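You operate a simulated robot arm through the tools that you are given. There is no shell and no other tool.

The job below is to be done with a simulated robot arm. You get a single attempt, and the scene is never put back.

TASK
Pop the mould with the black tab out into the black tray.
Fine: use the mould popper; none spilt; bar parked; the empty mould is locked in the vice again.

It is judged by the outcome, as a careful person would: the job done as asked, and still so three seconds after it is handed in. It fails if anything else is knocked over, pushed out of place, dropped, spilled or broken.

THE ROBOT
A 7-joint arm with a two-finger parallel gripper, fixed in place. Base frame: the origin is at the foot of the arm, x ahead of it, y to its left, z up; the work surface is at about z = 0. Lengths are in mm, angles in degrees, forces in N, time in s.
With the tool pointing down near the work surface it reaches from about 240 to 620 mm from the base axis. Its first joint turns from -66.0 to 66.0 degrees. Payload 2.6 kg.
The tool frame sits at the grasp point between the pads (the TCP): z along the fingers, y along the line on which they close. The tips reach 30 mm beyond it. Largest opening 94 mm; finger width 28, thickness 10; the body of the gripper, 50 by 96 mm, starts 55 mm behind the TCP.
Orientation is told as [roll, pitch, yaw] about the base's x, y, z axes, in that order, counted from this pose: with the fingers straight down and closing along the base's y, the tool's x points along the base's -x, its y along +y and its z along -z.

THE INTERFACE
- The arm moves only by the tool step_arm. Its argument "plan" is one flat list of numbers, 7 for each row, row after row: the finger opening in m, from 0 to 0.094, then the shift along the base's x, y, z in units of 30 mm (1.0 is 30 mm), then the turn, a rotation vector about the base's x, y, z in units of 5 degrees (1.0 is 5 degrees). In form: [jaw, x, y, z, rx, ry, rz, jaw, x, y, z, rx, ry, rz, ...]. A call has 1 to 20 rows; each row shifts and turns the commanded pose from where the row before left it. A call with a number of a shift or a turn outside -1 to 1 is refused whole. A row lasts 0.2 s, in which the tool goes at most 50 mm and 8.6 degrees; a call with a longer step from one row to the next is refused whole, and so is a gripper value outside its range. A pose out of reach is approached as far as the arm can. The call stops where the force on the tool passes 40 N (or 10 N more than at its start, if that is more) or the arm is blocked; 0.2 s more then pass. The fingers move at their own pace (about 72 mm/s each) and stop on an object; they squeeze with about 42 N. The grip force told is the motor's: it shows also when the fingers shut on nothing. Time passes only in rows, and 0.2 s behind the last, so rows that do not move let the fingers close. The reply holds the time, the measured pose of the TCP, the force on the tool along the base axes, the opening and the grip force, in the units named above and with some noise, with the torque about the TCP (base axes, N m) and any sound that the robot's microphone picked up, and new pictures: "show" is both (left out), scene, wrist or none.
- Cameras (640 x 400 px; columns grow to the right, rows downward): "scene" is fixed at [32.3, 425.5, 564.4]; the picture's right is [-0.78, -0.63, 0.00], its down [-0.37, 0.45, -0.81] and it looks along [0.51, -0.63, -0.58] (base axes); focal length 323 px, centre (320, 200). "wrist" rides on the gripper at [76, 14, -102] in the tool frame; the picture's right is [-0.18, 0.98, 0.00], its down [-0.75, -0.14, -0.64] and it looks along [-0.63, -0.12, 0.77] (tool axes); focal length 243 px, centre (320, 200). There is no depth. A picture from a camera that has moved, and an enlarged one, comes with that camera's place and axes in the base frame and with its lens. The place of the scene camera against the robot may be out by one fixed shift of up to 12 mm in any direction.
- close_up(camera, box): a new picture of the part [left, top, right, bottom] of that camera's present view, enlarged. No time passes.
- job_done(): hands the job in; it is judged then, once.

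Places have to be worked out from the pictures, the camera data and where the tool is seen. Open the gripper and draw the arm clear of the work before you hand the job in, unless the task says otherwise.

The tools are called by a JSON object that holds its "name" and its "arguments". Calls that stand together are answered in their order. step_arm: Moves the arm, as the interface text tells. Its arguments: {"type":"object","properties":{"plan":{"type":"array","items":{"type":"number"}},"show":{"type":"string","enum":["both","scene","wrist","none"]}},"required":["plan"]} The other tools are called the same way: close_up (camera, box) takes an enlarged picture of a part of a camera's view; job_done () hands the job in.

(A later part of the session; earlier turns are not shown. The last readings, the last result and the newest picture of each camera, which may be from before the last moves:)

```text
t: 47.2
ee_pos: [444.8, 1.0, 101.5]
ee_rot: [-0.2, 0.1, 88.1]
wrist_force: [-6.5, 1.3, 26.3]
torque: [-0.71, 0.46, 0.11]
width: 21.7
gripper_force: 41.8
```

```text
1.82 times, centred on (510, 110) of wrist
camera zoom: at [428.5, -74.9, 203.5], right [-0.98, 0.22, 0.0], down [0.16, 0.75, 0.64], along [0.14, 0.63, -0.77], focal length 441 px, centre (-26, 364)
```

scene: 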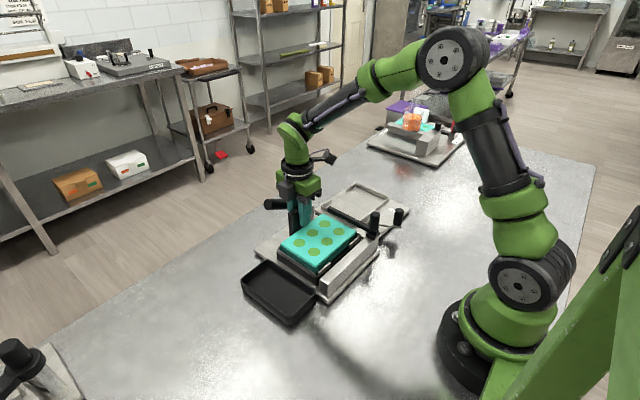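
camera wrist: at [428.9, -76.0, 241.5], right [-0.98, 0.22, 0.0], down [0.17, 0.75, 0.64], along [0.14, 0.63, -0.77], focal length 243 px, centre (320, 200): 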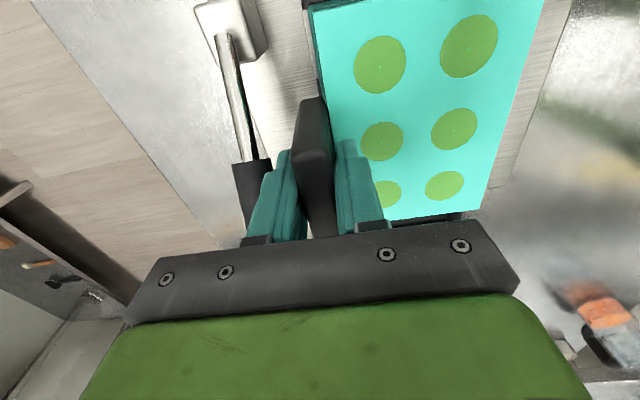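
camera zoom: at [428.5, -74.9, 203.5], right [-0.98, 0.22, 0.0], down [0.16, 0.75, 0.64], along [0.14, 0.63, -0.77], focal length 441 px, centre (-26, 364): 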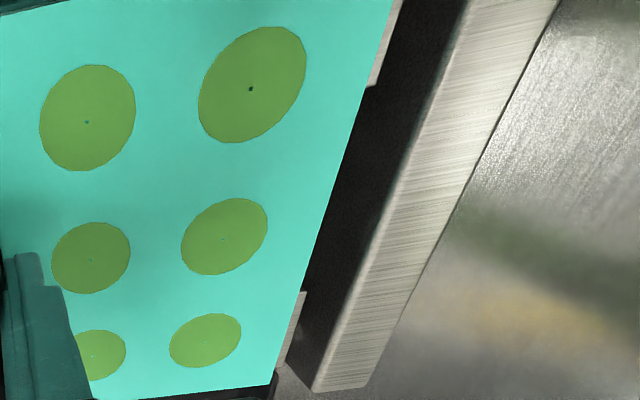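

The mould lies inside all the lips with about 2–3 mm of gap and rests on the bed. I release with a small opening (the lever handle is close outside) and rise straight up.

{"name": "step_arm", "arguments": {"plan": [0.034, 0, 0, 0, 0, 0, 0, 0.034, 0, 0, 0, 0, 0, 0, 0.034, 0, 0, 0.4, 0, 0, 0, 0.034, 0, 0, 0.8, 0, 0, 0, 0.034, 0, 0, 1, 0, 0, 0, 0.034, 0, 0, 1, 0, 0, 0], "show": "both"}}

{"name": "close_up", "arguments": {"camera": "scene", "box": [260, 180, 380, 290]}}

{"name": "close_up", "arguments": {"camera": "wrist", "box": [180, 0, 480, 200]}}

```text
t: 48.6
ee_pos: [442.3, 0.3, 194.6]
ee_rot: [0.0, 0.0, 88.0]
wrist_force: [-0.3, -1.4, 1.1]
torque: [-0.01, -0.02, -0.02]
width: 33.7
gripper_force: 0.0
camera wrist: at [426.6, -75.9, 297.2], right [-0.98, 0.22, 0.0], down [0.17, 0.75, 0.64], along [0.14, 0.63, -0.77], focal length 243 px, centre (320, 200)
```

scene: 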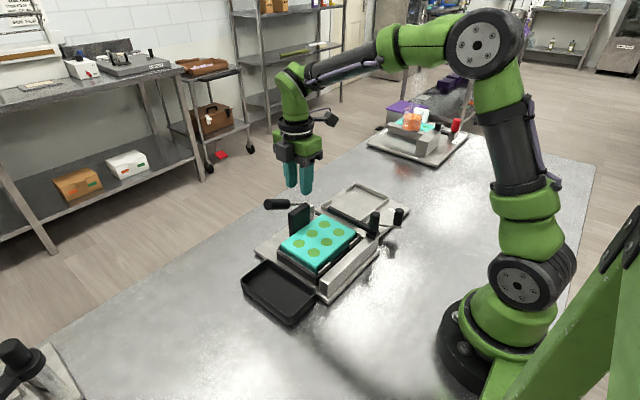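
wrist: 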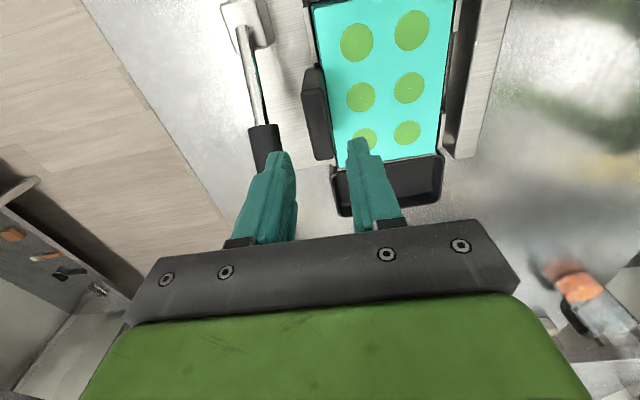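

```text
3.64 times, centred on (320, 235) of scene
camera zoom: at [32.3, 425.5, 564.4], right [-0.78, -0.63, 0.0], down [-0.37, 0.45, -0.81], along [0.51, -0.63, -0.58], focal length 1174 px, centre (320, 73)
```

zoom: 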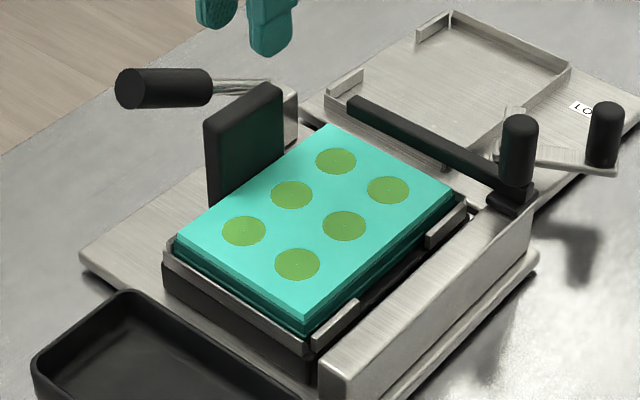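

```text
2.00 times, centred on (330, 100) of wrist
camera zoom: at [426.6, -75.9, 297.2], right [-0.98, 0.22, 0.0], down [0.17, 0.75, 0.64], along [0.14, 0.63, -0.77], focal length 485 px, centre (300, 400)
```

zoom: 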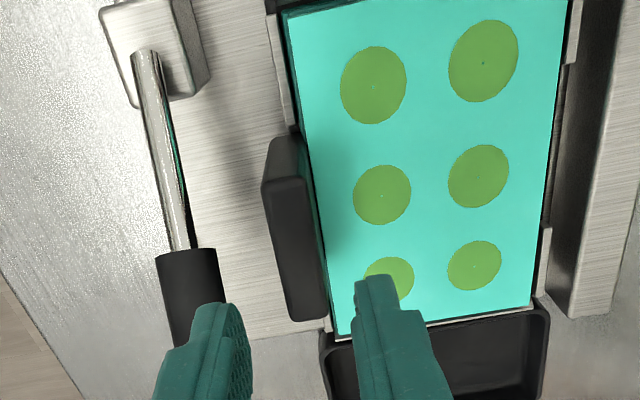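

The mould sits well in the bed. Next the side lever: its handle axis runs from ≈(486,-69,75) rising to ≈(491,58,131). I close the fingers and move above the handle to check.

{"name": "step_arm", "arguments": {"plan": [0.0, 0.8, 0.6, 0, 0, 0, 0, 0.0, 0.8, 0.6, 0, 0, 0, 0, 0.0, 0, 0, -0.3, 0, 0, 0, 0.0, 0, 0, 0, 0, 0, 0], "show": "both"}}

{"name": "close_up", "arguments": {"camera": "wrist", "box": [200, 0, 440, 230]}}

{"name": "close_up", "arguments": {"camera": "scene", "box": [250, 140, 370, 250]}}

```text
t: 49.6
ee_pos: [490.8, 36.2, 186.8]
ee_rot: [0.0, 0.0, 88.0]
wrist_force: [0.3, 0.6, -0.3]
torque: [0.01, 0.01, 0.0]
width: 0.0
gripper_force: 32.8
camera wrist: at [474.6, -39.1, 289.7], right [-0.98, 0.22, 0.0], down [0.17, 0.75, 0.64], along [0.14, 0.63, -0.77], focal length 243 px, centre (320, 200)
```

scene: 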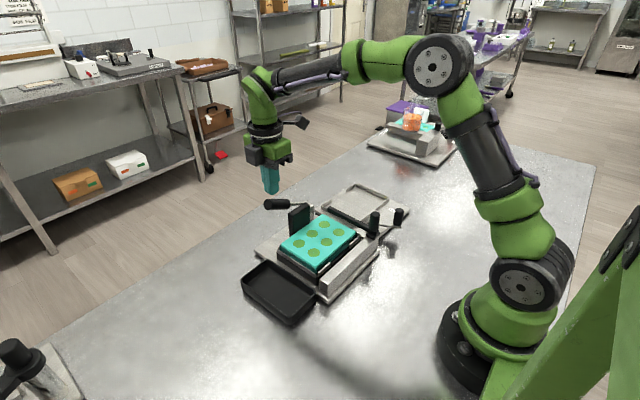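
wrist: 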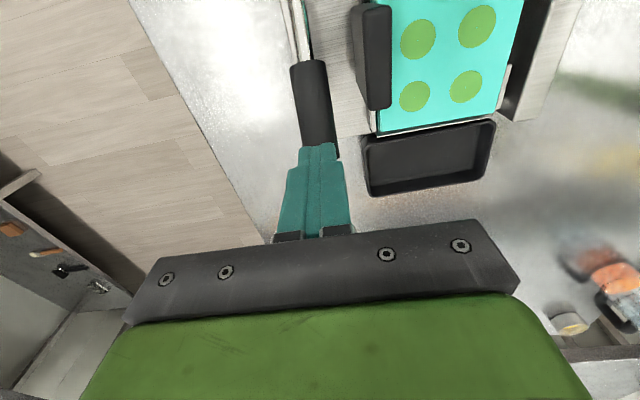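

```text
1.74 times, centred on (320, 115) of wrist
camera zoom: at [474.6, -39.1, 289.7], right [-0.98, 0.22, 0.0], down [0.17, 0.75, 0.64], along [0.14, 0.63, -0.77], focal length 422 px, centre (320, 348)
```

zoom: 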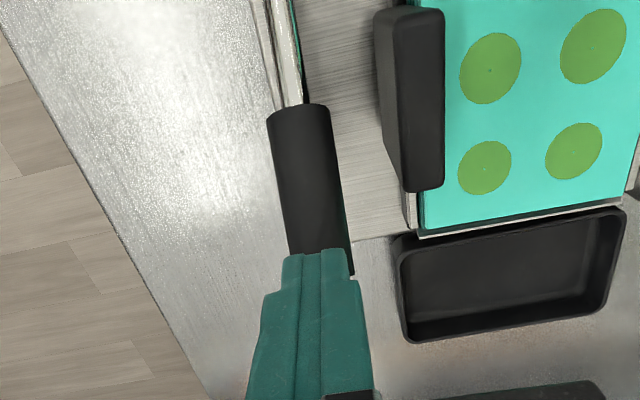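

```text
3.64 times, centred on (310, 195) of scene
camera zoom: at [32.3, 425.5, 564.4], right [-0.78, -0.63, 0.0], down [-0.37, 0.45, -0.81], along [0.51, -0.63, -0.58], focal length 1174 px, centre (356, 218)
```

zoom: 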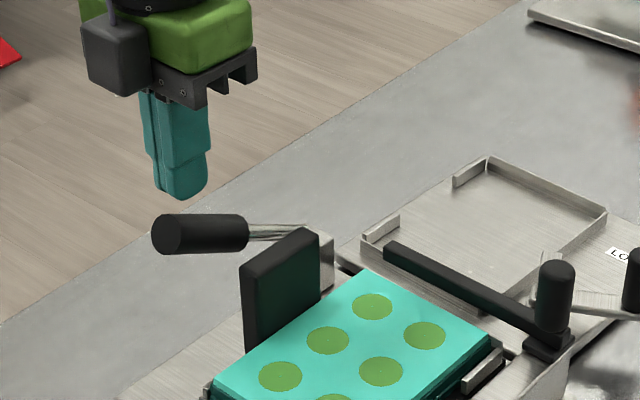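

Handle axis confirmed at x ≈ 492 around y 35. I go down onto it and press, in steps, following its arc.

{"name": "step_arm", "arguments": {"plan": [0.0, 0.04, -0.1, -0.4, 0, 0, 0, 0.0, 0, 0, -0.4, 0, 0, 0, 0.0, 0, 0, -0.2, 0, 0, 0, 0.0, 0, 0, -0.2, 0, 0, 0, 0.0, 0, 0.02, -0.2, 0, 0, 0], "show": "scene"}}

{"name": "close_up", "arguments": {"camera": "scene", "box": [250, 140, 370, 250]}}

```text
t: 50.8
ee_pos: [491.7, 33.4, 144.1]
ee_rot: [-0.1, 0.0, 88.0]
wrist_force: [-0.2, -0.5, 0.4]
torque: [0.02, 0.0, 0.02]
width: 0.0
gripper_force: 32.6
```

scene: 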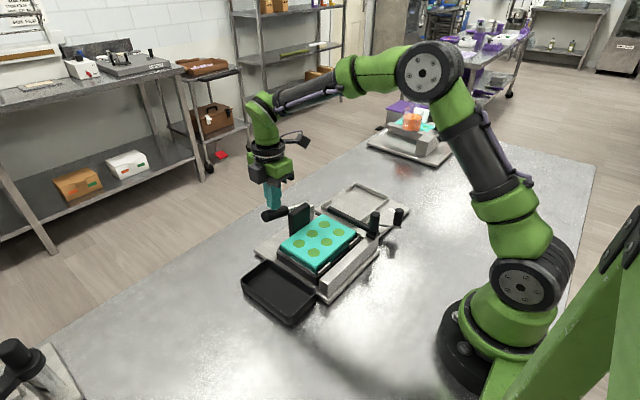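

```text
3.64 times, centred on (310, 195) of scene
camera zoom: at [32.3, 425.5, 564.4], right [-0.78, -0.63, 0.0], down [-0.37, 0.45, -0.81], along [0.51, -0.63, -0.58], focal length 1174 px, centre (356, 218)
```

zoom: 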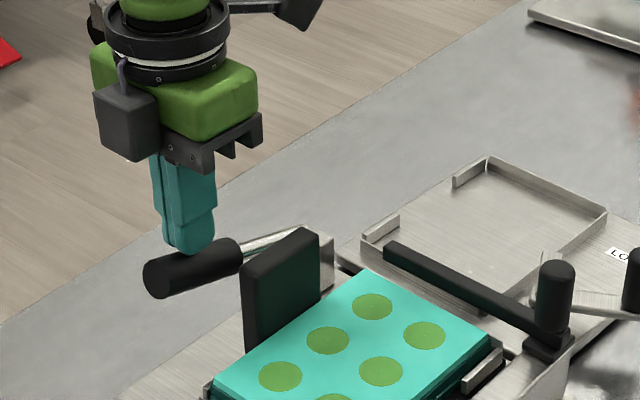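

The lever is moving down with the fingers at almost no force. I continue pressing.

{"name": "step_arm", "arguments": {"plan": [0.0, 0, 0.06, -0.25, 0, 0, 0, 0.0, 0, 0.05, -0.25, 0, 0, 0, 0.0, 0, 0.04, -0.25, 0, 0, 0, 0.0, 0, 0.03, -0.25, 0, 0, 0, 0.0, 0, 0.02, -0.25, 0, 0, 0], "show": "scene"}}

{"name": "close_up", "arguments": {"camera": "scene", "box": [250, 170, 370, 280]}}

```text
t: 52.0
ee_pos: [492.7, 40.7, 105.6]
ee_rot: [-0.1, 0.0, 88.1]
wrist_force: [-1.6, 0.2, 3.1]
torque: [-0.02, 0.02, 0.0]
width: 0.2
gripper_force: 33.3
```

scene: 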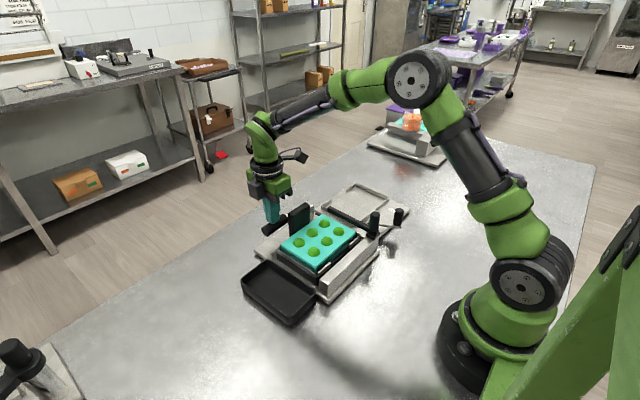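

```text
3.64 times, centred on (310, 225) of scene
camera zoom: at [32.3, 425.5, 564.4], right [-0.78, -0.63, 0.0], down [-0.37, 0.45, -0.81], along [0.51, -0.63, -0.58], focal length 1174 px, centre (356, 109)
```

zoom: 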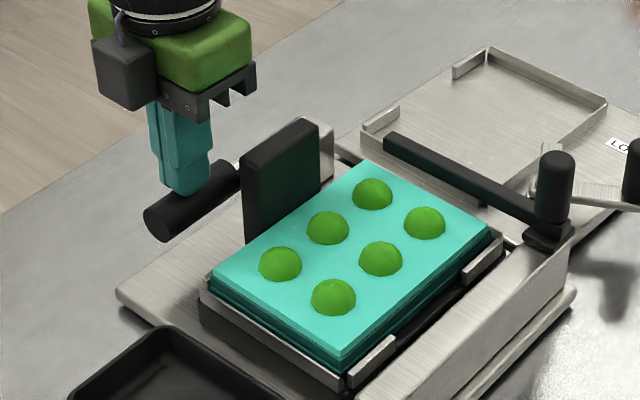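

The pieces are rising as domes out of the mould. I go on slowly to the lever's stop.

{"name": "step_arm", "arguments": {"plan": [0.0, 0, 0.01, -0.2, 0, 0, 0, 0.0, 0, 0, -0.2, 0, 0, 0, 0.0, 0, 0, -0.2, 0, 0, 0, 0.0, 0, -0.01, -0.15, 0, 0, 0], "show": "scene"}}

{"name": "close_up", "arguments": {"camera": "scene", "box": [250, 170, 370, 280]}}

```text
t: 52.6
ee_pos: [494.1, 41.4, 104.1]
ee_rot: [-0.5, -0.1, 87.7]
wrist_force: [-1.9, -0.6, 6.5]
torque: [-0.11, 0.09, -0.07]
width: 0.1
gripper_force: 33.3
stopped in row 2: the force on the tool passed its limit at 48 N (the readings are from after the stop); the commanded pose is now the measured one
```

scene: 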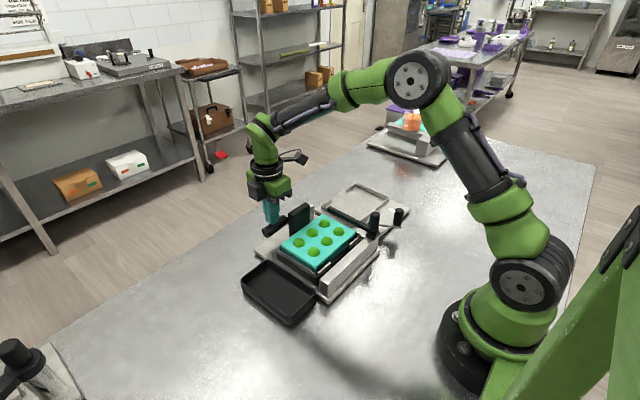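

```text
3.64 times, centred on (310, 225) of scene
camera zoom: at [32.3, 425.5, 564.4], right [-0.78, -0.63, 0.0], down [-0.37, 0.45, -0.81], along [0.51, -0.63, -0.58], focal length 1174 px, centre (356, 109)
```

zoom: 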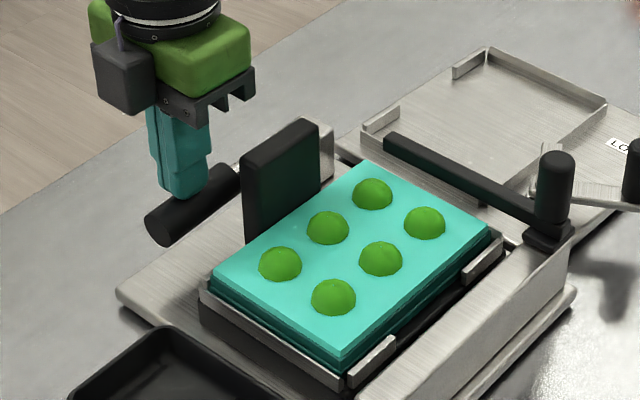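

The lever is at its stop (48 N) and all six pieces stand out. I rise off the handle slowly and see if it stays down.

{"name": "step_arm", "arguments": {"plan": [0.0, 0, 0, 0.2, 0, 0, 0, 0.0, 0, 0, 0.3, 0, 0, 0, 0.0, 0, 0, 0.8, 0, 0, 0, 0.0, 0, 0, 1, 0, 0, 0, 0.0, 0, 0, 1, 0, 0, 0], "show": "both"}}

{"name": "close_up", "arguments": {"camera": "scene", "box": [250, 170, 370, 280]}}

{"name": "close_up", "arguments": {"camera": "wrist", "box": [260, 0, 560, 200]}}

```text
t: 53.8
ee_pos: [493.0, 42.7, 202.0]
ee_rot: [-0.4, -0.1, 87.8]
wrist_force: [-0.2, 0.0, 0.3]
torque: [0.03, 0.0, 0.02]
width: 0.1
gripper_force: 32.8
camera wrist: at [476.1, -34.2, 303.9], right [-0.98, 0.22, -0.01], down [0.17, 0.75, 0.64], along [0.15, 0.63, -0.76], focal length 243 px, centre (320, 200)
```

scene: 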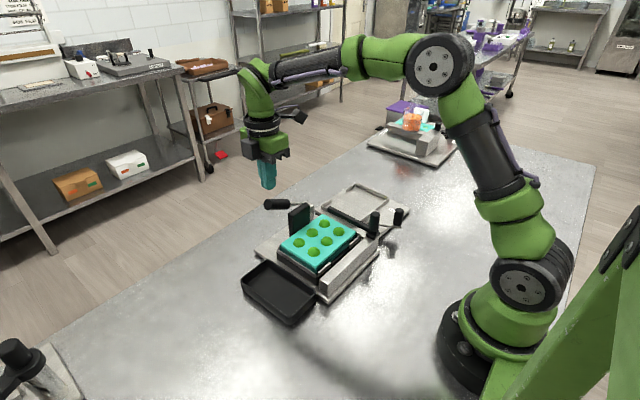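
wrist: 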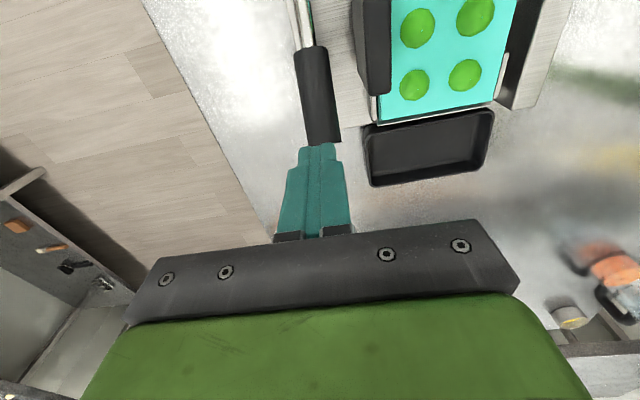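

```text
3.64 times, centred on (310, 225) of scene
camera zoom: at [32.3, 425.5, 564.4], right [-0.78, -0.63, 0.0], down [-0.37, 0.45, -0.81], along [0.51, -0.63, -0.58], focal length 1174 px, centre (356, 109)
```

zoom: 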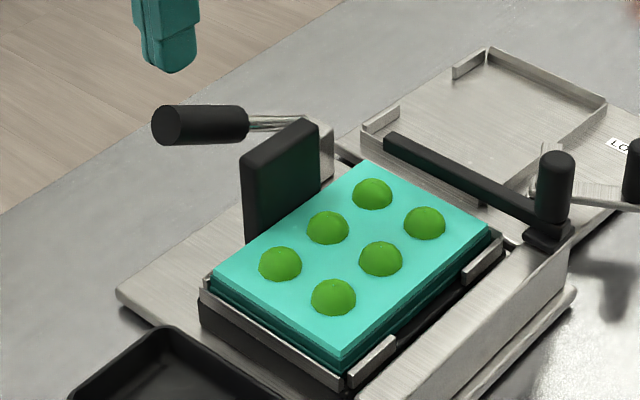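

```text
2.00 times, centred on (410, 100) of wrist
camera zoom: at [476.1, -34.2, 303.9], right [-0.98, 0.22, -0.01], down [0.17, 0.75, 0.64], along [0.15, 0.63, -0.76], focal length 485 px, centre (140, 400)
```

zoom: 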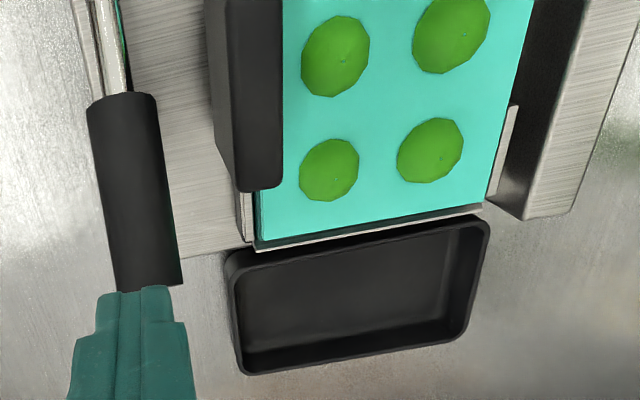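

The lever sprang back up, and the six pieces stay loose on top of the mould. Now the sweep bar: I go above its knob (about (295,-86)) with the jaw open.

{"name": "step_arm", "arguments": {"plan": [0.02, -0.943, -0.614, 0, 0, 0, 0, 0.05, -0.943, -0.614, 0, 0, 0, 0, 0.05, -0.943, -0.614, 0, 0, 0, 0, 0.05, -0.943, -0.614, 0, 0, 0, 0, 0.05, -0.943, -0.614, 0, 0, 0, 0, 0.05, -0.943, -0.614, 0, 0, 0, 0, 0.05, -0.943, -0.614, 0, 0, 0, 0, 0.05, 0, 0, -0.5, 0, 0, 0, 0.05, 0, 0, 0, 0, 0, 0], "show": "both"}}

{"name": "close_up", "arguments": {"camera": "wrist", "box": [150, 0, 450, 230]}}

{"name": "close_up", "arguments": {"camera": "scene", "box": [260, 170, 400, 290]}}

```text
t: 55.8
ee_pos: [296.1, -88.0, 186.7]
ee_rot: [-0.4, 0.0, 87.9]
wrist_force: [-0.5, 0.2, 0.0]
torque: [0.04, 0.02, -0.01]
width: 50.1
gripper_force: 0.1
camera wrist: at [278.2, -163.3, 289.3], right [-0.98, 0.22, -0.01], down [0.16, 0.75, 0.64], along [0.15, 0.63, -0.77], focal length 243 px, centre (320, 200)
```

scene: 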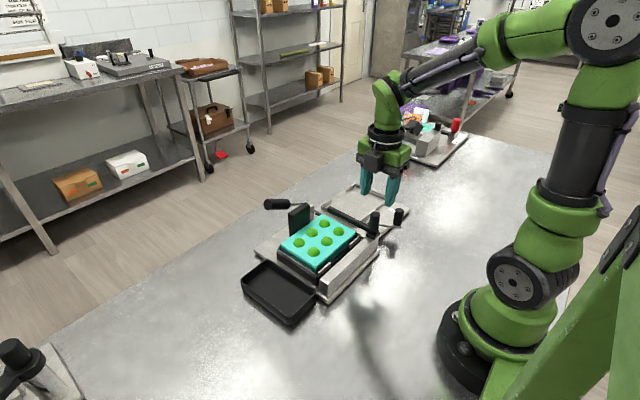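
wrist: 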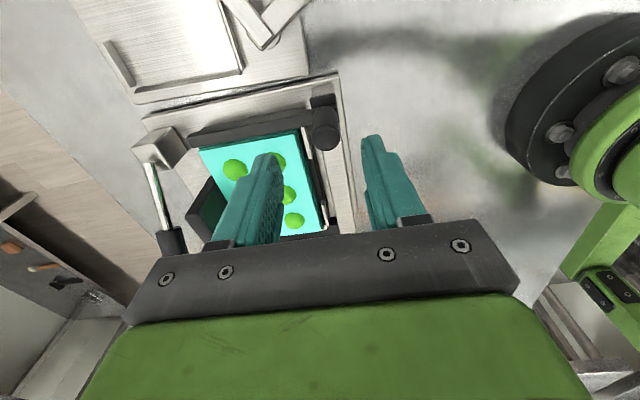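

```text
1.74 times, centred on (300, 115) of wrist
camera zoom: at [278.2, -163.3, 289.3], right [-0.98, 0.22, -0.01], down [0.16, 0.75, 0.64], along [0.15, 0.63, -0.77], focal length 422 px, centre (355, 348)
```

zoom: 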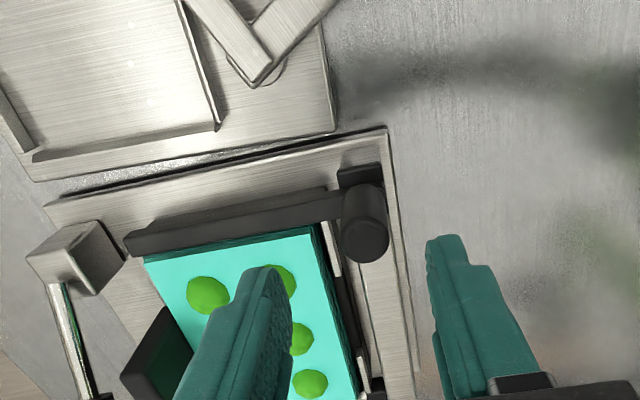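

```text
3.33 times, centred on (330, 230) of scene
camera zoom: at [32.3, 425.5, 564.4], right [-0.78, -0.63, 0.0], down [-0.37, 0.45, -0.81], along [0.51, -0.63, -0.58], focal length 1076 px, centre (287, 100)
```

zoom: 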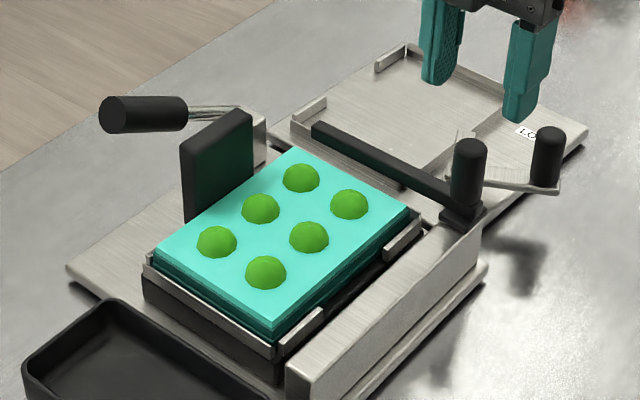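

Knob top measures ≈ (291, -83.5, 120). I shift, descend to TCP z 116 and close on the knob.

{"name": "step_arm", "arguments": {"plan": [0.044, -0.16, 0.14, -0.6, 0, 0, 0, 0.044, 0, 0, -0.9, 0, 0, 0, 0.044, 0, 0, -0.85, 0, 0, 0, 0.044, 0, 0, 0, 0, 0, 0, 0.0, 0, 0, 0, 0, 0, 0, 0.0, 0, 0, 0, 0, 0, 0, 0.0, 0, 0, 0, 0, 0, 0], "show": "both"}}

{"name": "close_up", "arguments": {"camera": "scene", "box": [260, 170, 400, 290]}}

```text
t: 57.4
ee_pos: [291.6, -83.5, 115.9]
ee_rot: [-0.7, -0.1, 87.9]
wrist_force: [21.6, -0.2, 1.5]
torque: [-0.37, 1.01, -0.16]
width: 21.4
gripper_force: 42.0
camera wrist: at [273.6, -158.5, 217.8], right [-0.98, 0.22, -0.01], down [0.16, 0.75, 0.64], along [0.15, 0.63, -0.77], focal length 243 px, centre (320, 200)
```

scene: 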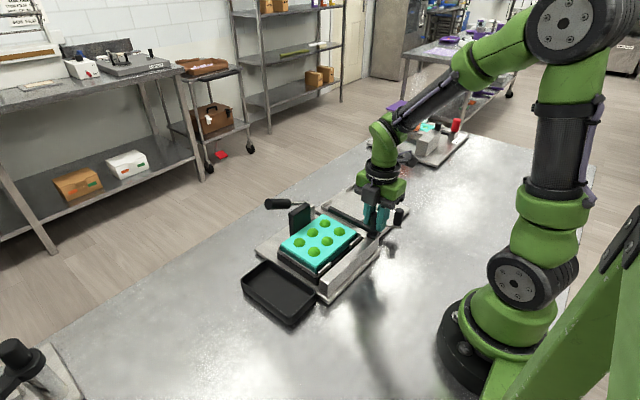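
wrist: 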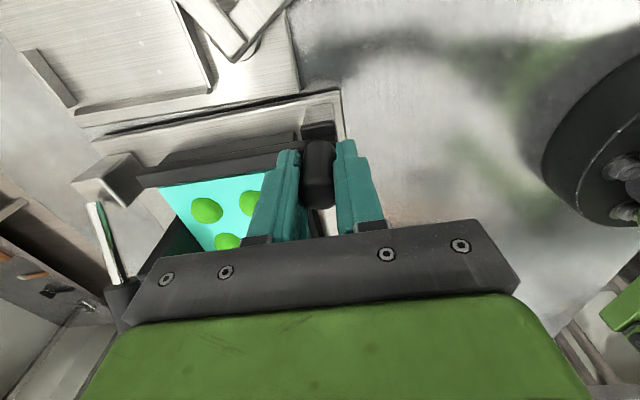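

```text
3.33 times, centred on (330, 230) of scene
camera zoom: at [32.4, 425.5, 564.4], right [-0.78, -0.63, 0.0], down [-0.37, 0.45, -0.81], along [0.51, -0.63, -0.58], focal length 1076 px, centre (287, 100)
```

zoom: 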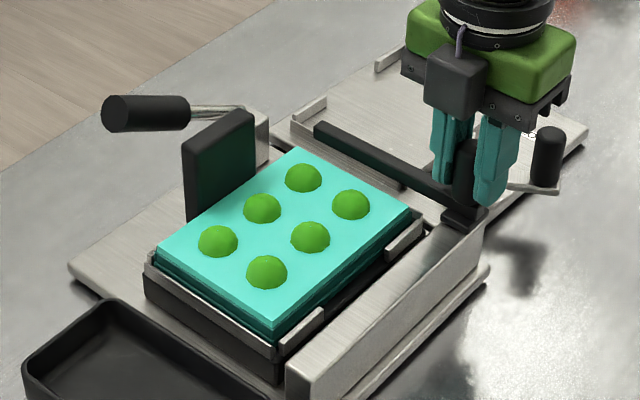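

Gripped, with 22 N sideways because the knob is a bit further in x. I shift +x to relieve it before sliding.

{"name": "step_arm", "arguments": {"plan": [0.0, 0.07, 0, 0, 0, 0, 0, 0.0, 0, 0, 0, 0, 0, 0], "show": "none"}}

```text
t: 58.0
ee_pos: [291.9, -82.6, 114.7]
ee_rot: [-0.3, -0.2, 87.7]
wrist_force: [-6.8, -0.5, 23.9]
torque: [-0.84, 0.95, 0.16]
width: 21.3
gripper_force: 41.7
```

Sideways force relieved, but now 24 N upward on the tool; I raise 1 mm and read again.

{"name": "step_arm", "arguments": {"plan": [0.0, -0.02, 0, 0.05, 0, 0, 0, 0.0, 0, 0, 0, 0, 0, 0], "show": "none"}}

```text
t: 58.6
ee_pos: [289.2, -81.0, 115.1]
ee_rot: [-0.1, -0.1, 87.8]
wrist_force: [7.7, 0.5, 0.3]
torque: [-0.39, 0.72, -0.11]
width: 21.3
gripper_force: 42.2
```

Forces are small now. I start sliding the bar along the rail (+y) slowly, reading the forces.

{"name": "step_arm", "arguments": {"plan": [0.0, 0.002, 0.1, 0, 0, 0, 0, 0.0, 0.003, 0.2, 0, 0, 0, 0, 0.0, 0.003, 0.2, 0, 0, 0, 0], "show": "scene"}}

{"name": "close_up", "arguments": {"camera": "scene", "box": [260, 170, 400, 290]}}

```text
t: 59.4
ee_pos: [291.5, -68.6, 115.8]
ee_rot: [-0.3, -0.1, 87.8]
wrist_force: [-2.5, -1.3, -0.3]
torque: [-0.55, 0.98, 0.1]
width: 21.2
gripper_force: 42.2
```

scene: 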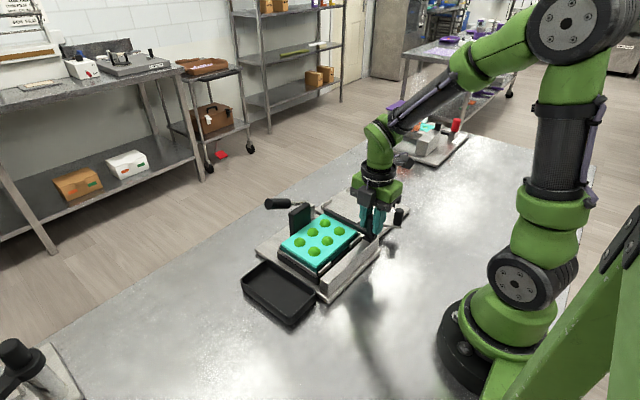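

```text
3.33 times, centred on (330, 230) of scene
camera zoom: at [32.4, 425.5, 564.4], right [-0.78, -0.63, 0.0], down [-0.37, 0.45, -0.81], along [0.51, -0.63, -0.58], focal length 1076 px, centre (287, 100)
```

zoom: 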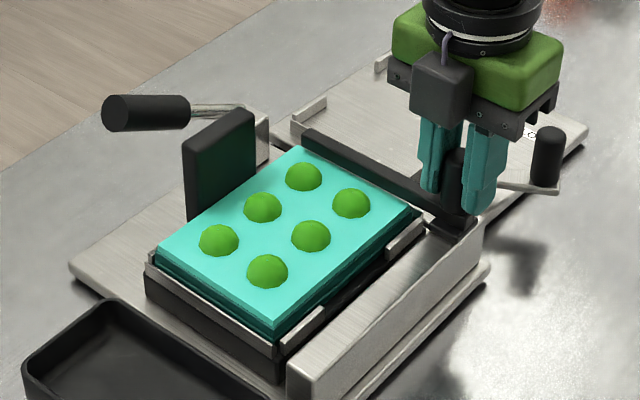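

The bar slides easily. I continue at the same slow pace and watch it pass over the mould edge to the first pieces.

{"name": "step_arm", "arguments": {"plan": [0.0, 0.003, 0.2, 0, 0, 0, 0, 0.0, 0.003, 0.2, 0, 0, 0, 0, 0.0, 0.003, 0.2, 0, 0, 0, 0, 0.0, 0.003, 0.2, 0, 0, 0, 0], "show": "scene"}}

{"name": "close_up", "arguments": {"camera": "scene", "box": [260, 170, 400, 290]}}

```text
t: 60.4
ee_pos: [292.3, -44.5, 116.8]
ee_rot: [-0.3, -0.1, 87.8]
wrist_force: [-1.1, -0.6, 0.5]
torque: [-0.24, 0.93, -0.11]
width: 21.4
gripper_force: 41.8
```

scene: 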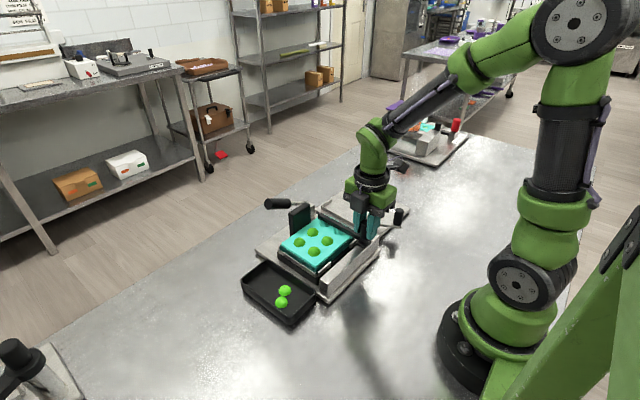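

```text
3.33 times, centred on (330, 230) of scene
camera zoom: at [32.4, 425.5, 564.4], right [-0.78, -0.63, 0.0], down [-0.37, 0.45, -0.81], along [0.51, -0.63, -0.58], focal length 1076 px, centre (287, 100)
```

zoom: 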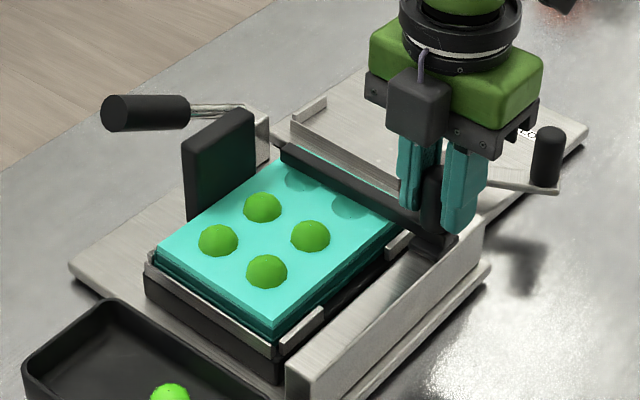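

Two pieces are already in the tray. I continue sweeping.

{"name": "step_arm", "arguments": {"plan": [0.0, 0.003, 0.2, 0, 0, 0, 0, 0.0, 0.003, 0.2, 0, 0, 0, 0, 0.0, 0.003, 0.2, 0, 0, 0, 0, 0.0, 0.003, 0.2, 0, 0, 0, 0, 0.0, 0.003, 0.2, 0, 0, 0, 0, 0.0, 0.003, 0.2, 0, 0, 0, 0, 0.0, 0.003, 0.2, 0, 0, 0, 0], "show": "scene"}}

{"name": "close_up", "arguments": {"camera": "scene", "box": [230, 190, 390, 330]}}

```text
t: 62.0
ee_pos: [292.8, -2.6, 116.7]
ee_rot: [-0.1, -0.1, 87.8]
wrist_force: [-1.3, -1.5, 0.2]
torque: [0.74, 0.98, -0.11]
width: 21.4
gripper_force: 42.1
```

scene: 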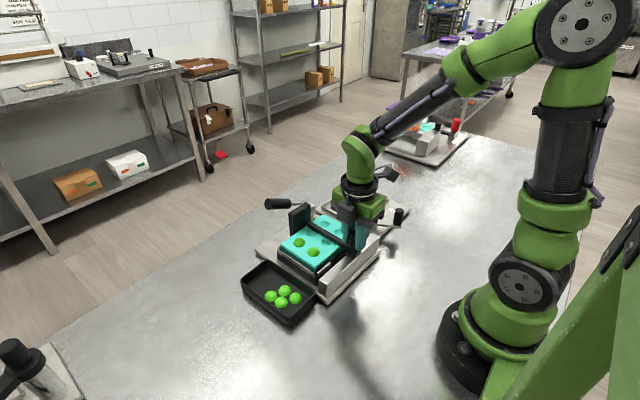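

```text
2.86 times, centred on (310, 260) of scene
camera zoom: at [32.4, 425.5, 564.4], right [-0.78, -0.63, 0.0], down [-0.37, 0.45, -0.81], along [0.51, -0.63, -0.58], focal length 922 px, centre (349, 29)
```

zoom: 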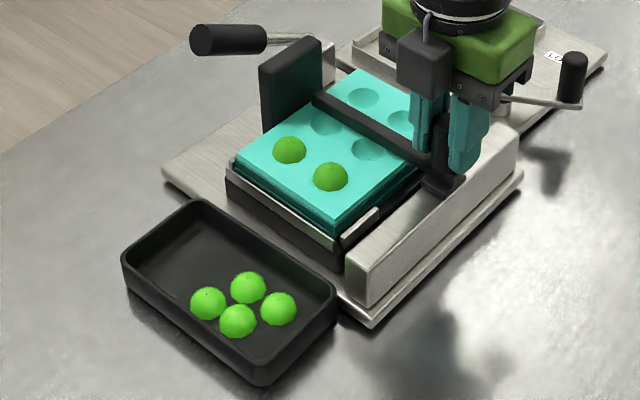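

Four pieces are in the tray and the bar passes the tab freely. I sweep the last two.

{"name": "step_arm", "arguments": {"plan": [0.0, 0.003, 0.2, 0, 0, 0, 0, 0.0, 0.003, 0.2, 0, 0, 0, 0, 0.0, 0.003, 0.2, 0, 0, 0, 0, 0.0, 0.003, 0.2, 0, 0, 0, 0, 0.0, 0.003, 0.2, 0, 0, 0, 0, 0.0, 0.003, 0.2, 0, 0, 0, 0, 0.0, 0.003, 0.2, 0, 0, 0, 0, 0.0, 0.003, 0.2, 0, 0, 0, 0, 0.0, 0.003, 0.2, 0, 0, 0, 0], "show": "scene"}}

{"name": "close_up", "arguments": {"camera": "scene", "box": [230, 190, 390, 330]}}

```text
t: 64.0
ee_pos: [295.4, 51.8, 116.3]
ee_rot: [-0.4, 0.0, 87.8]
wrist_force: [-0.9, -1.1, -0.4]
torque: [-0.37, 0.91, 0.0]
width: 21.1
gripper_force: 42.2
```

scene: 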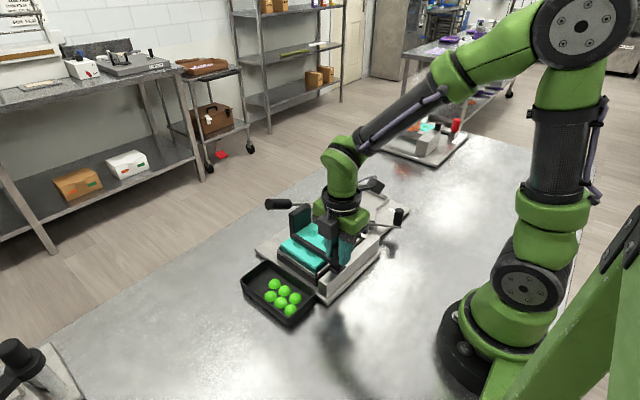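

```text
2.86 times, centred on (310, 260) of scene
camera zoom: at [32.4, 425.5, 564.4], right [-0.78, -0.63, 0.0], down [-0.37, 0.45, -0.81], along [0.51, -0.63, -0.58], focal length 922 px, centre (349, 29)
```

zoom: 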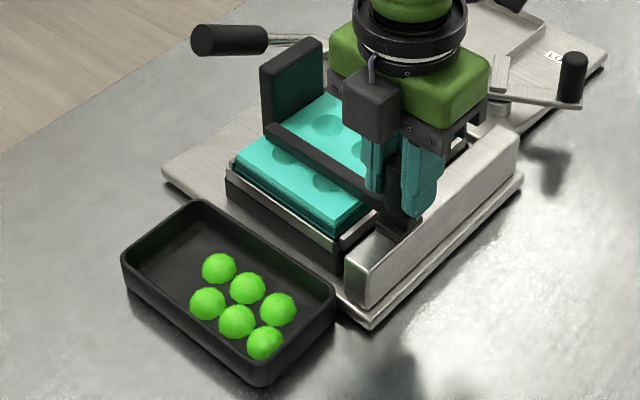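

All six pieces are in the tray. I slide the bar back to its parking end.

{"name": "step_arm", "arguments": {"plan": [0.0, -0.006, -0.4, 0, 0, 0, 0, 0.0, -0.006, -0.4, 0, 0, 0, 0, 0.0, -0.006, -0.4, 0, 0, 0, 0, 0.0, -0.006, -0.4, 0, 0, 0, 0, 0.0, -0.006, -0.4, 0, 0, 0, 0, 0.0, -0.006, -0.4, 0, 0, 0, 0, 0.0, -0.006, -0.4, 0, 0, 0, 0, 0.0, -0.006, -0.4, 0, 0, 0, 0, 0.0, -0.006, -0.4, 0, 0, 0, 0, 0.0, -0.006, -0.4, 0, 0, 0, 0, 0.0, 0, -0.2, 0, 0, 0, 0, 0.0, 0, -0.1, 0, 0, 0, 0], "show": "scene"}}

{"name": "close_up", "arguments": {"camera": "scene", "box": [230, 160, 430, 330]}}

```text
t: 66.6
ee_pos: [292.1, -77.2, 117.1]
ee_rot: [-0.4, -0.1, 87.8]
wrist_force: [-0.4, 0.2, -1.0]
torque: [-0.68, 0.86, 0.15]
width: 21.2
gripper_force: 41.8
```

scene: 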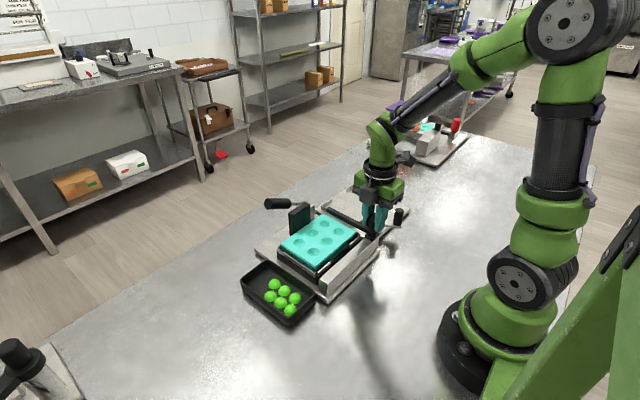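

```text
2.35 times, centred on (330, 245) of scene
camera zoom: at [32.4, 425.5, 564.4], right [-0.78, -0.63, 0.0], down [-0.37, 0.45, -0.81], along [0.51, -0.63, -0.58], focal length 760 px, centre (296, 94)
```

zoom: 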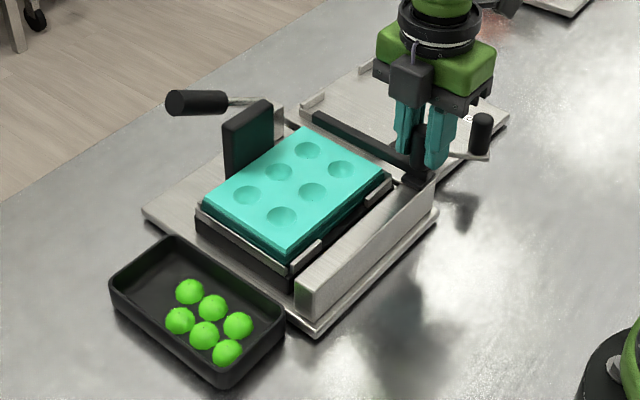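

The bar is nearly parked. I push on slowly to its end stop and a few mm beyond, to bring the popper base back by the small amount it had been shoved.

{"name": "step_arm", "arguments": {"plan": [0.0, 0, -0.1, 0, 0, 0, 0, 0.0, 0, -0.1, 0, 0, 0, 0, 0.0, 0, -0.07, 0, 0, 0, 0, 0.0, 0, 0, 0, 0, 0, 0], "show": "none"}}

{"name": "close_up", "arguments": {"camera": "scene", "box": [230, 160, 430, 330]}}

```text
t: 67.6
ee_pos: [293.1, -85.5, 116.9]
ee_rot: [-0.4, -0.1, 87.8]
wrist_force: [3.9, 6.0, -0.6]
torque: [-0.09, 0.94, 0.13]
width: 21.5
gripper_force: 42.1
```

```text
2.35 times, centred on (330, 245) of scene
camera zoom: at [32.4, 425.5, 564.4], right [-0.78, -0.63, 0.0], down [-0.37, 0.45, -0.81], along [0.51, -0.63, -0.58], focal length 760 px, centre (296, 94)
```

zoom: 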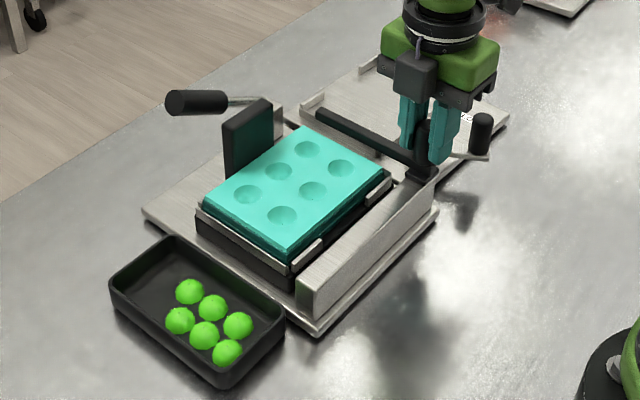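

The stop is reached (6 N). I push about 4 mm more, gently.

{"name": "step_arm", "arguments": {"plan": [0.0, 0, -0.07, 0, 0, 0, 0, 0.0, 0, -0.07, 0, 0, 0, 0, 0.0, 0, 0, 0, 0, 0, 0], "show": "none"}}

{"name": "close_up", "arguments": {"camera": "scene", "box": [230, 160, 430, 330]}}

```text
t: 68.4
ee_pos: [293.3, -89.1, 118.0]
ee_rot: [-0.5, -0.2, 87.7]
wrist_force: [3.5, 13.2, 0.4]
torque: [0.05, 0.86, 0.02]
width: 21.5
gripper_force: 42.2
```

```text
2.35 times, centred on (330, 245) of scene
camera zoom: at [32.4, 425.5, 564.4], right [-0.78, -0.63, 0.0], down [-0.37, 0.45, -0.81], along [0.51, -0.63, -0.58], focal length 760 px, centre (296, 94)
```

zoom: 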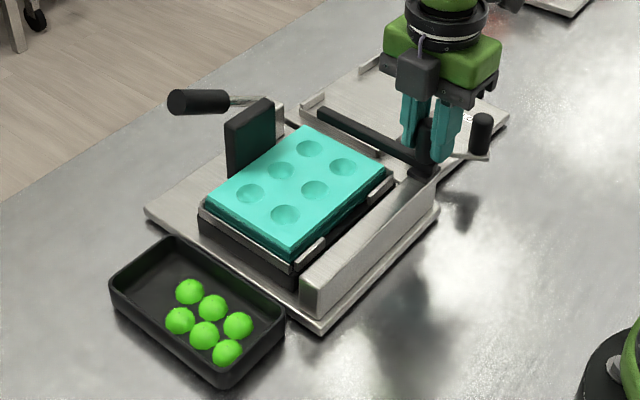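

The popper base is back at its original picture place, the bar is parked. I release the knob, rise and go above the tab of the empty mould.

{"name": "step_arm", "arguments": {"plan": [0.044, 0, 0, 0, 0, 0, 0, 0.044, 0, 0, 0, 0, 0, 0, 0.044, 0, 0, 0.7, 0, 0, 0, 0.044, 0, 0, 1, 0, 0, 0, 0.044, 0, 0, 1, 0, 0, 0, 0.036, 0.84, 0.48, 0, 0, 0, 0, 0.036, 0.84, 0.48, 0, 0, 0, 0, 0.036, 0.84, 0.48, 0, 0, 0, 0, 0.036, 0.84, 0.48, 0, 0, 0, 0, 0.036, 0.84, 0.48, 0, 0, 0, 0, 0.036, 0.84, 0.48, 0, 0.08, 0, 0, 0.036, 0, 0, -0.6, 0, 0, 0, 0.036, 0, 0, 0, 0, 0, 0], "show": "both"}}

{"name": "close_up", "arguments": {"camera": "wrist", "box": [200, 0, 480, 220]}}

{"name": "close_up", "arguments": {"camera": "scene", "box": [230, 160, 430, 330]}}

```text
t: 71.2
ee_pos: [443.4, -3.5, 181.5]
ee_rot: [-0.4, -0.5, 87.8]
wrist_force: [0.0, -0.4, -0.2]
torque: [-0.02, 0.01, 0.02]
width: 35.9
gripper_force: 0.2
camera wrist: at [426.8, -79.4, 283.2], right [-0.97, 0.22, -0.01], down [0.17, 0.74, 0.65], along [0.15, 0.63, -0.76], focal length 243 px, centre (320, 200)
```

scene: 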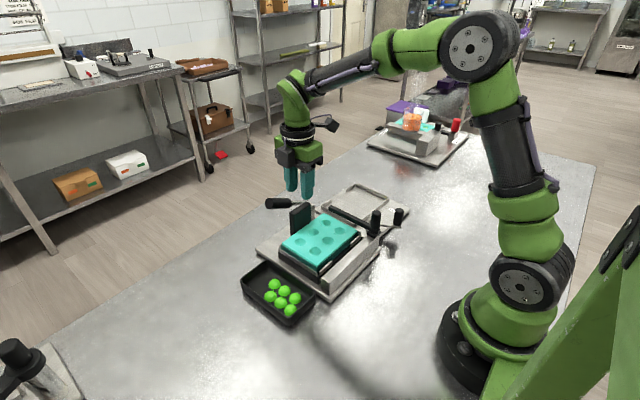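
wrist: 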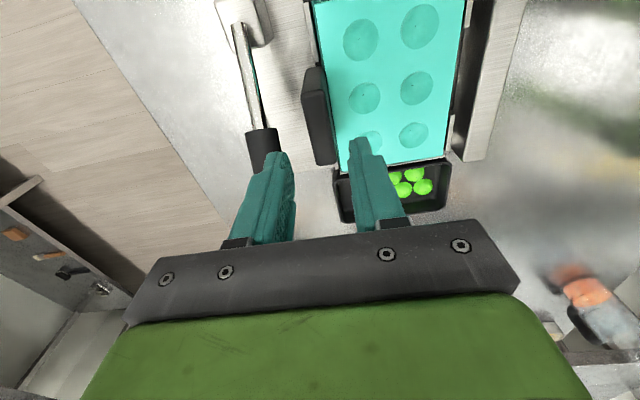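

```text
1.82 times, centred on (340, 110) of wrist
camera zoom: at [426.8, -79.4, 283.2], right [-0.97, 0.22, -0.01], down [0.17, 0.74, 0.65], along [0.15, 0.63, -0.76], focal length 441 px, centre (284, 364)
```

zoom: 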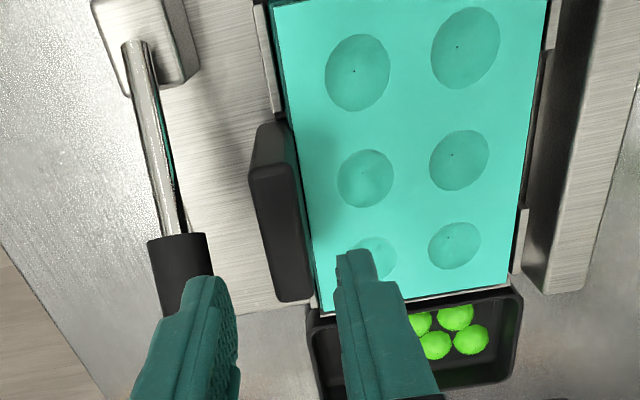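

```text
2.35 times, centred on (330, 245) of scene
camera zoom: at [32.3, 425.5, 564.4], right [-0.78, -0.63, 0.0], down [-0.37, 0.45, -0.81], along [0.51, -0.63, -0.58], focal length 760 px, centre (296, 94)
```

zoom: 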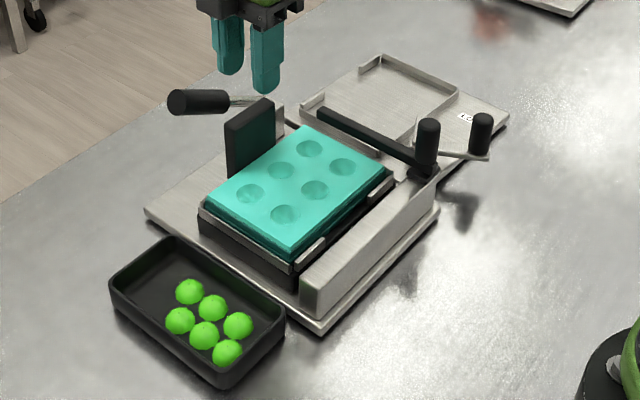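

Tab centre is at ≈ (445, -4); I correct the tiny tilt of the hand, descend to the former grip height and close.

{"name": "step_arm", "arguments": {"plan": [0.036, 0.05, 0, 0, -0.097, 0.083, 0.0, 0.036, 0, 0, -0.8, 0, 0, 0, 0.036, 0, 0, -0.9, 0, 0, 0, 0.036, 0, 0, -0.7, 0, 0, 0, 0.036, 0, 0, -0.2, 0, 0, 0, 0.036, 0, 0, 0, 0, 0, 0, 0.0, 0, 0, 0, 0, 0, 0, 0.0, 0, 0, 0, 0, 0, 0, 0.0, 0, 0, 0, 0, 0, 0], "show": "both"}}

```text
t: 73.2
ee_pos: [443.0, -3.4, 101.1]
ee_rot: [0.1, -0.1, 87.8]
wrist_force: [-1.2, -0.3, -0.4]
torque: [-0.06, 0.04, 0.15]
width: 21.9
gripper_force: 41.4
camera wrist: at [427.8, -79.1, 204.4], right [-0.98, 0.22, 0.0], down [0.17, 0.75, 0.64], along [0.14, 0.63, -0.77], focal length 243 px, centre (320, 200)
```

scene: 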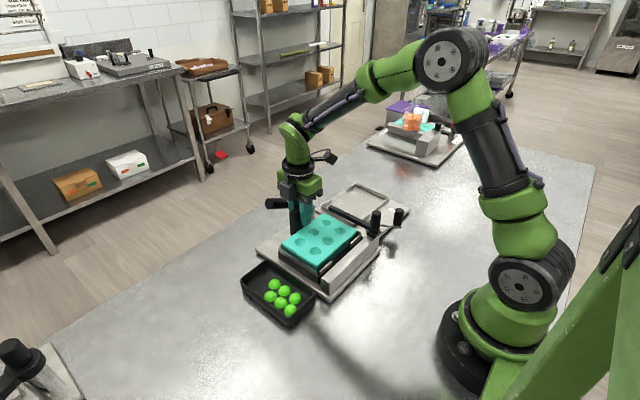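
wrist: 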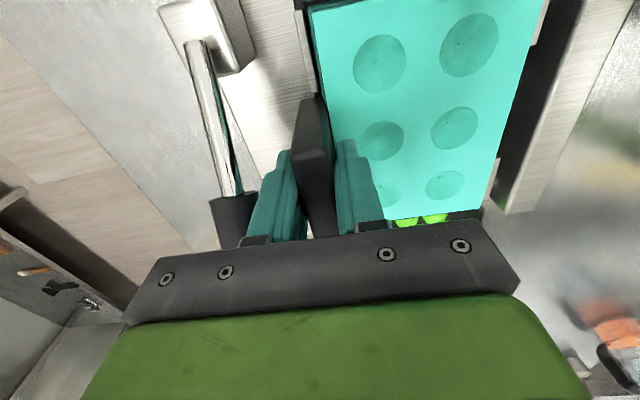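

Good even grip. I lift the empty mould straight out, then carry it up and over to look at the empty vice from above.

{"name": "step_arm", "arguments": {"plan": [0.0, 0, 0, 0.2, 0, 0, 0, 0.0, 0, 0, 0.3, 0, 0, 0, 0.0, 0, 0, 0.5, 0, 0, 0, 0.0, 0, 0, 0.9, 0, 0, 0, 0.0, 0, 0, 0.9, 0, 0, 0, 0.0, 0, 0, 0.8, 0, 0, 0, 0.0, -0.43, -0.99, 0, 0, 0, 0, 0.0, -0.43, -0.99, 0, 0, 0, 0, 0.0, -0.43, -0.99, 0, 0, 0, 0, 0.0, -0.43, -0.99, 0, 0, 0, 0, 0.0, -0.43, -0.99, 0, 0, 0, 0, 0.0, -0.43, -0.99, 0, 0, 0, 0, 0.0, -0.43, -0.99, 0, 0, 0, 0, 0.0, -0.43, -0.99, 0, 0, 0, 0, 0.0, 0, 0, 0, 0, 0, 0], "show": "both"}}

{"name": "close_up", "arguments": {"camera": "wrist", "box": [120, 0, 440, 220]}}

{"name": "close_up", "arguments": {"camera": "scene", "box": [230, 140, 430, 330]}}

```text
t: 76.4
ee_pos: [341.6, -242.6, 212.0]
ee_rot: [0.1, -0.1, 87.8]
wrist_force: [0.7, 0.4, -0.6]
torque: [0.0, -0.05, -0.03]
width: 21.7
gripper_force: 42.0
camera wrist: at [326.1, -317.8, 313.2], right [-0.98, 0.22, 0.0], down [0.17, 0.75, 0.64], along [0.14, 0.63, -0.77], focal length 243 px, centre (320, 200)
```

scene: 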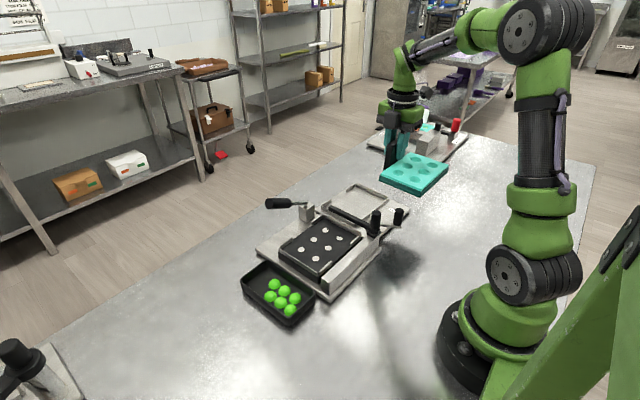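
wrist: 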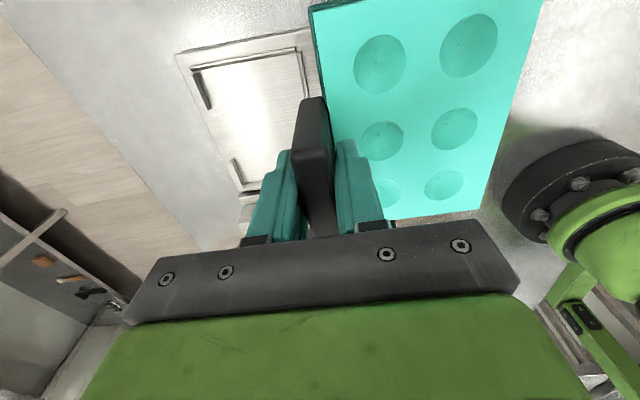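

```text
1.82 times, centred on (280, 110) of wrist
camera zoom: at [326.1, -317.8, 313.2], right [-0.98, 0.22, 0.0], down [0.17, 0.75, 0.64], along [0.14, 0.63, -0.77], focal length 441 px, centre (393, 364)
```

zoom: 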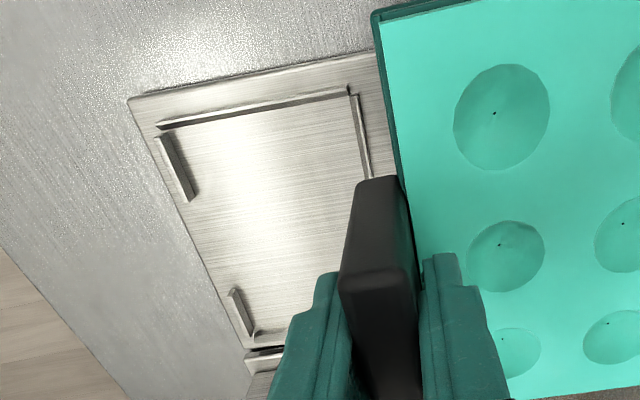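

```text
2.11 times, centred on (330, 235) of scene
camera zoom: at [32.3, 425.5, 564.4], right [-0.78, -0.63, 0.0], down [-0.37, 0.45, -0.81], along [0.51, -0.63, -0.58], focal length 680 px, centre (299, 126)
```

zoom: 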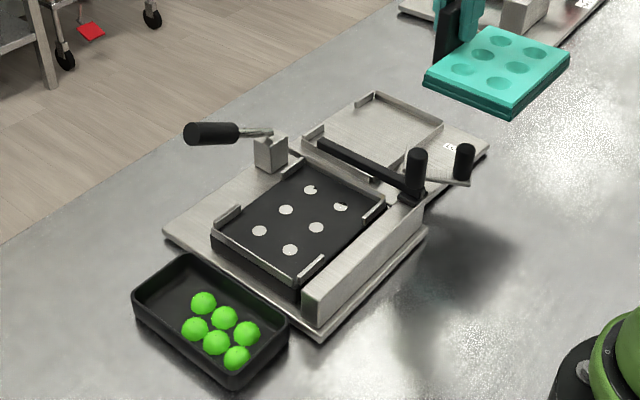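

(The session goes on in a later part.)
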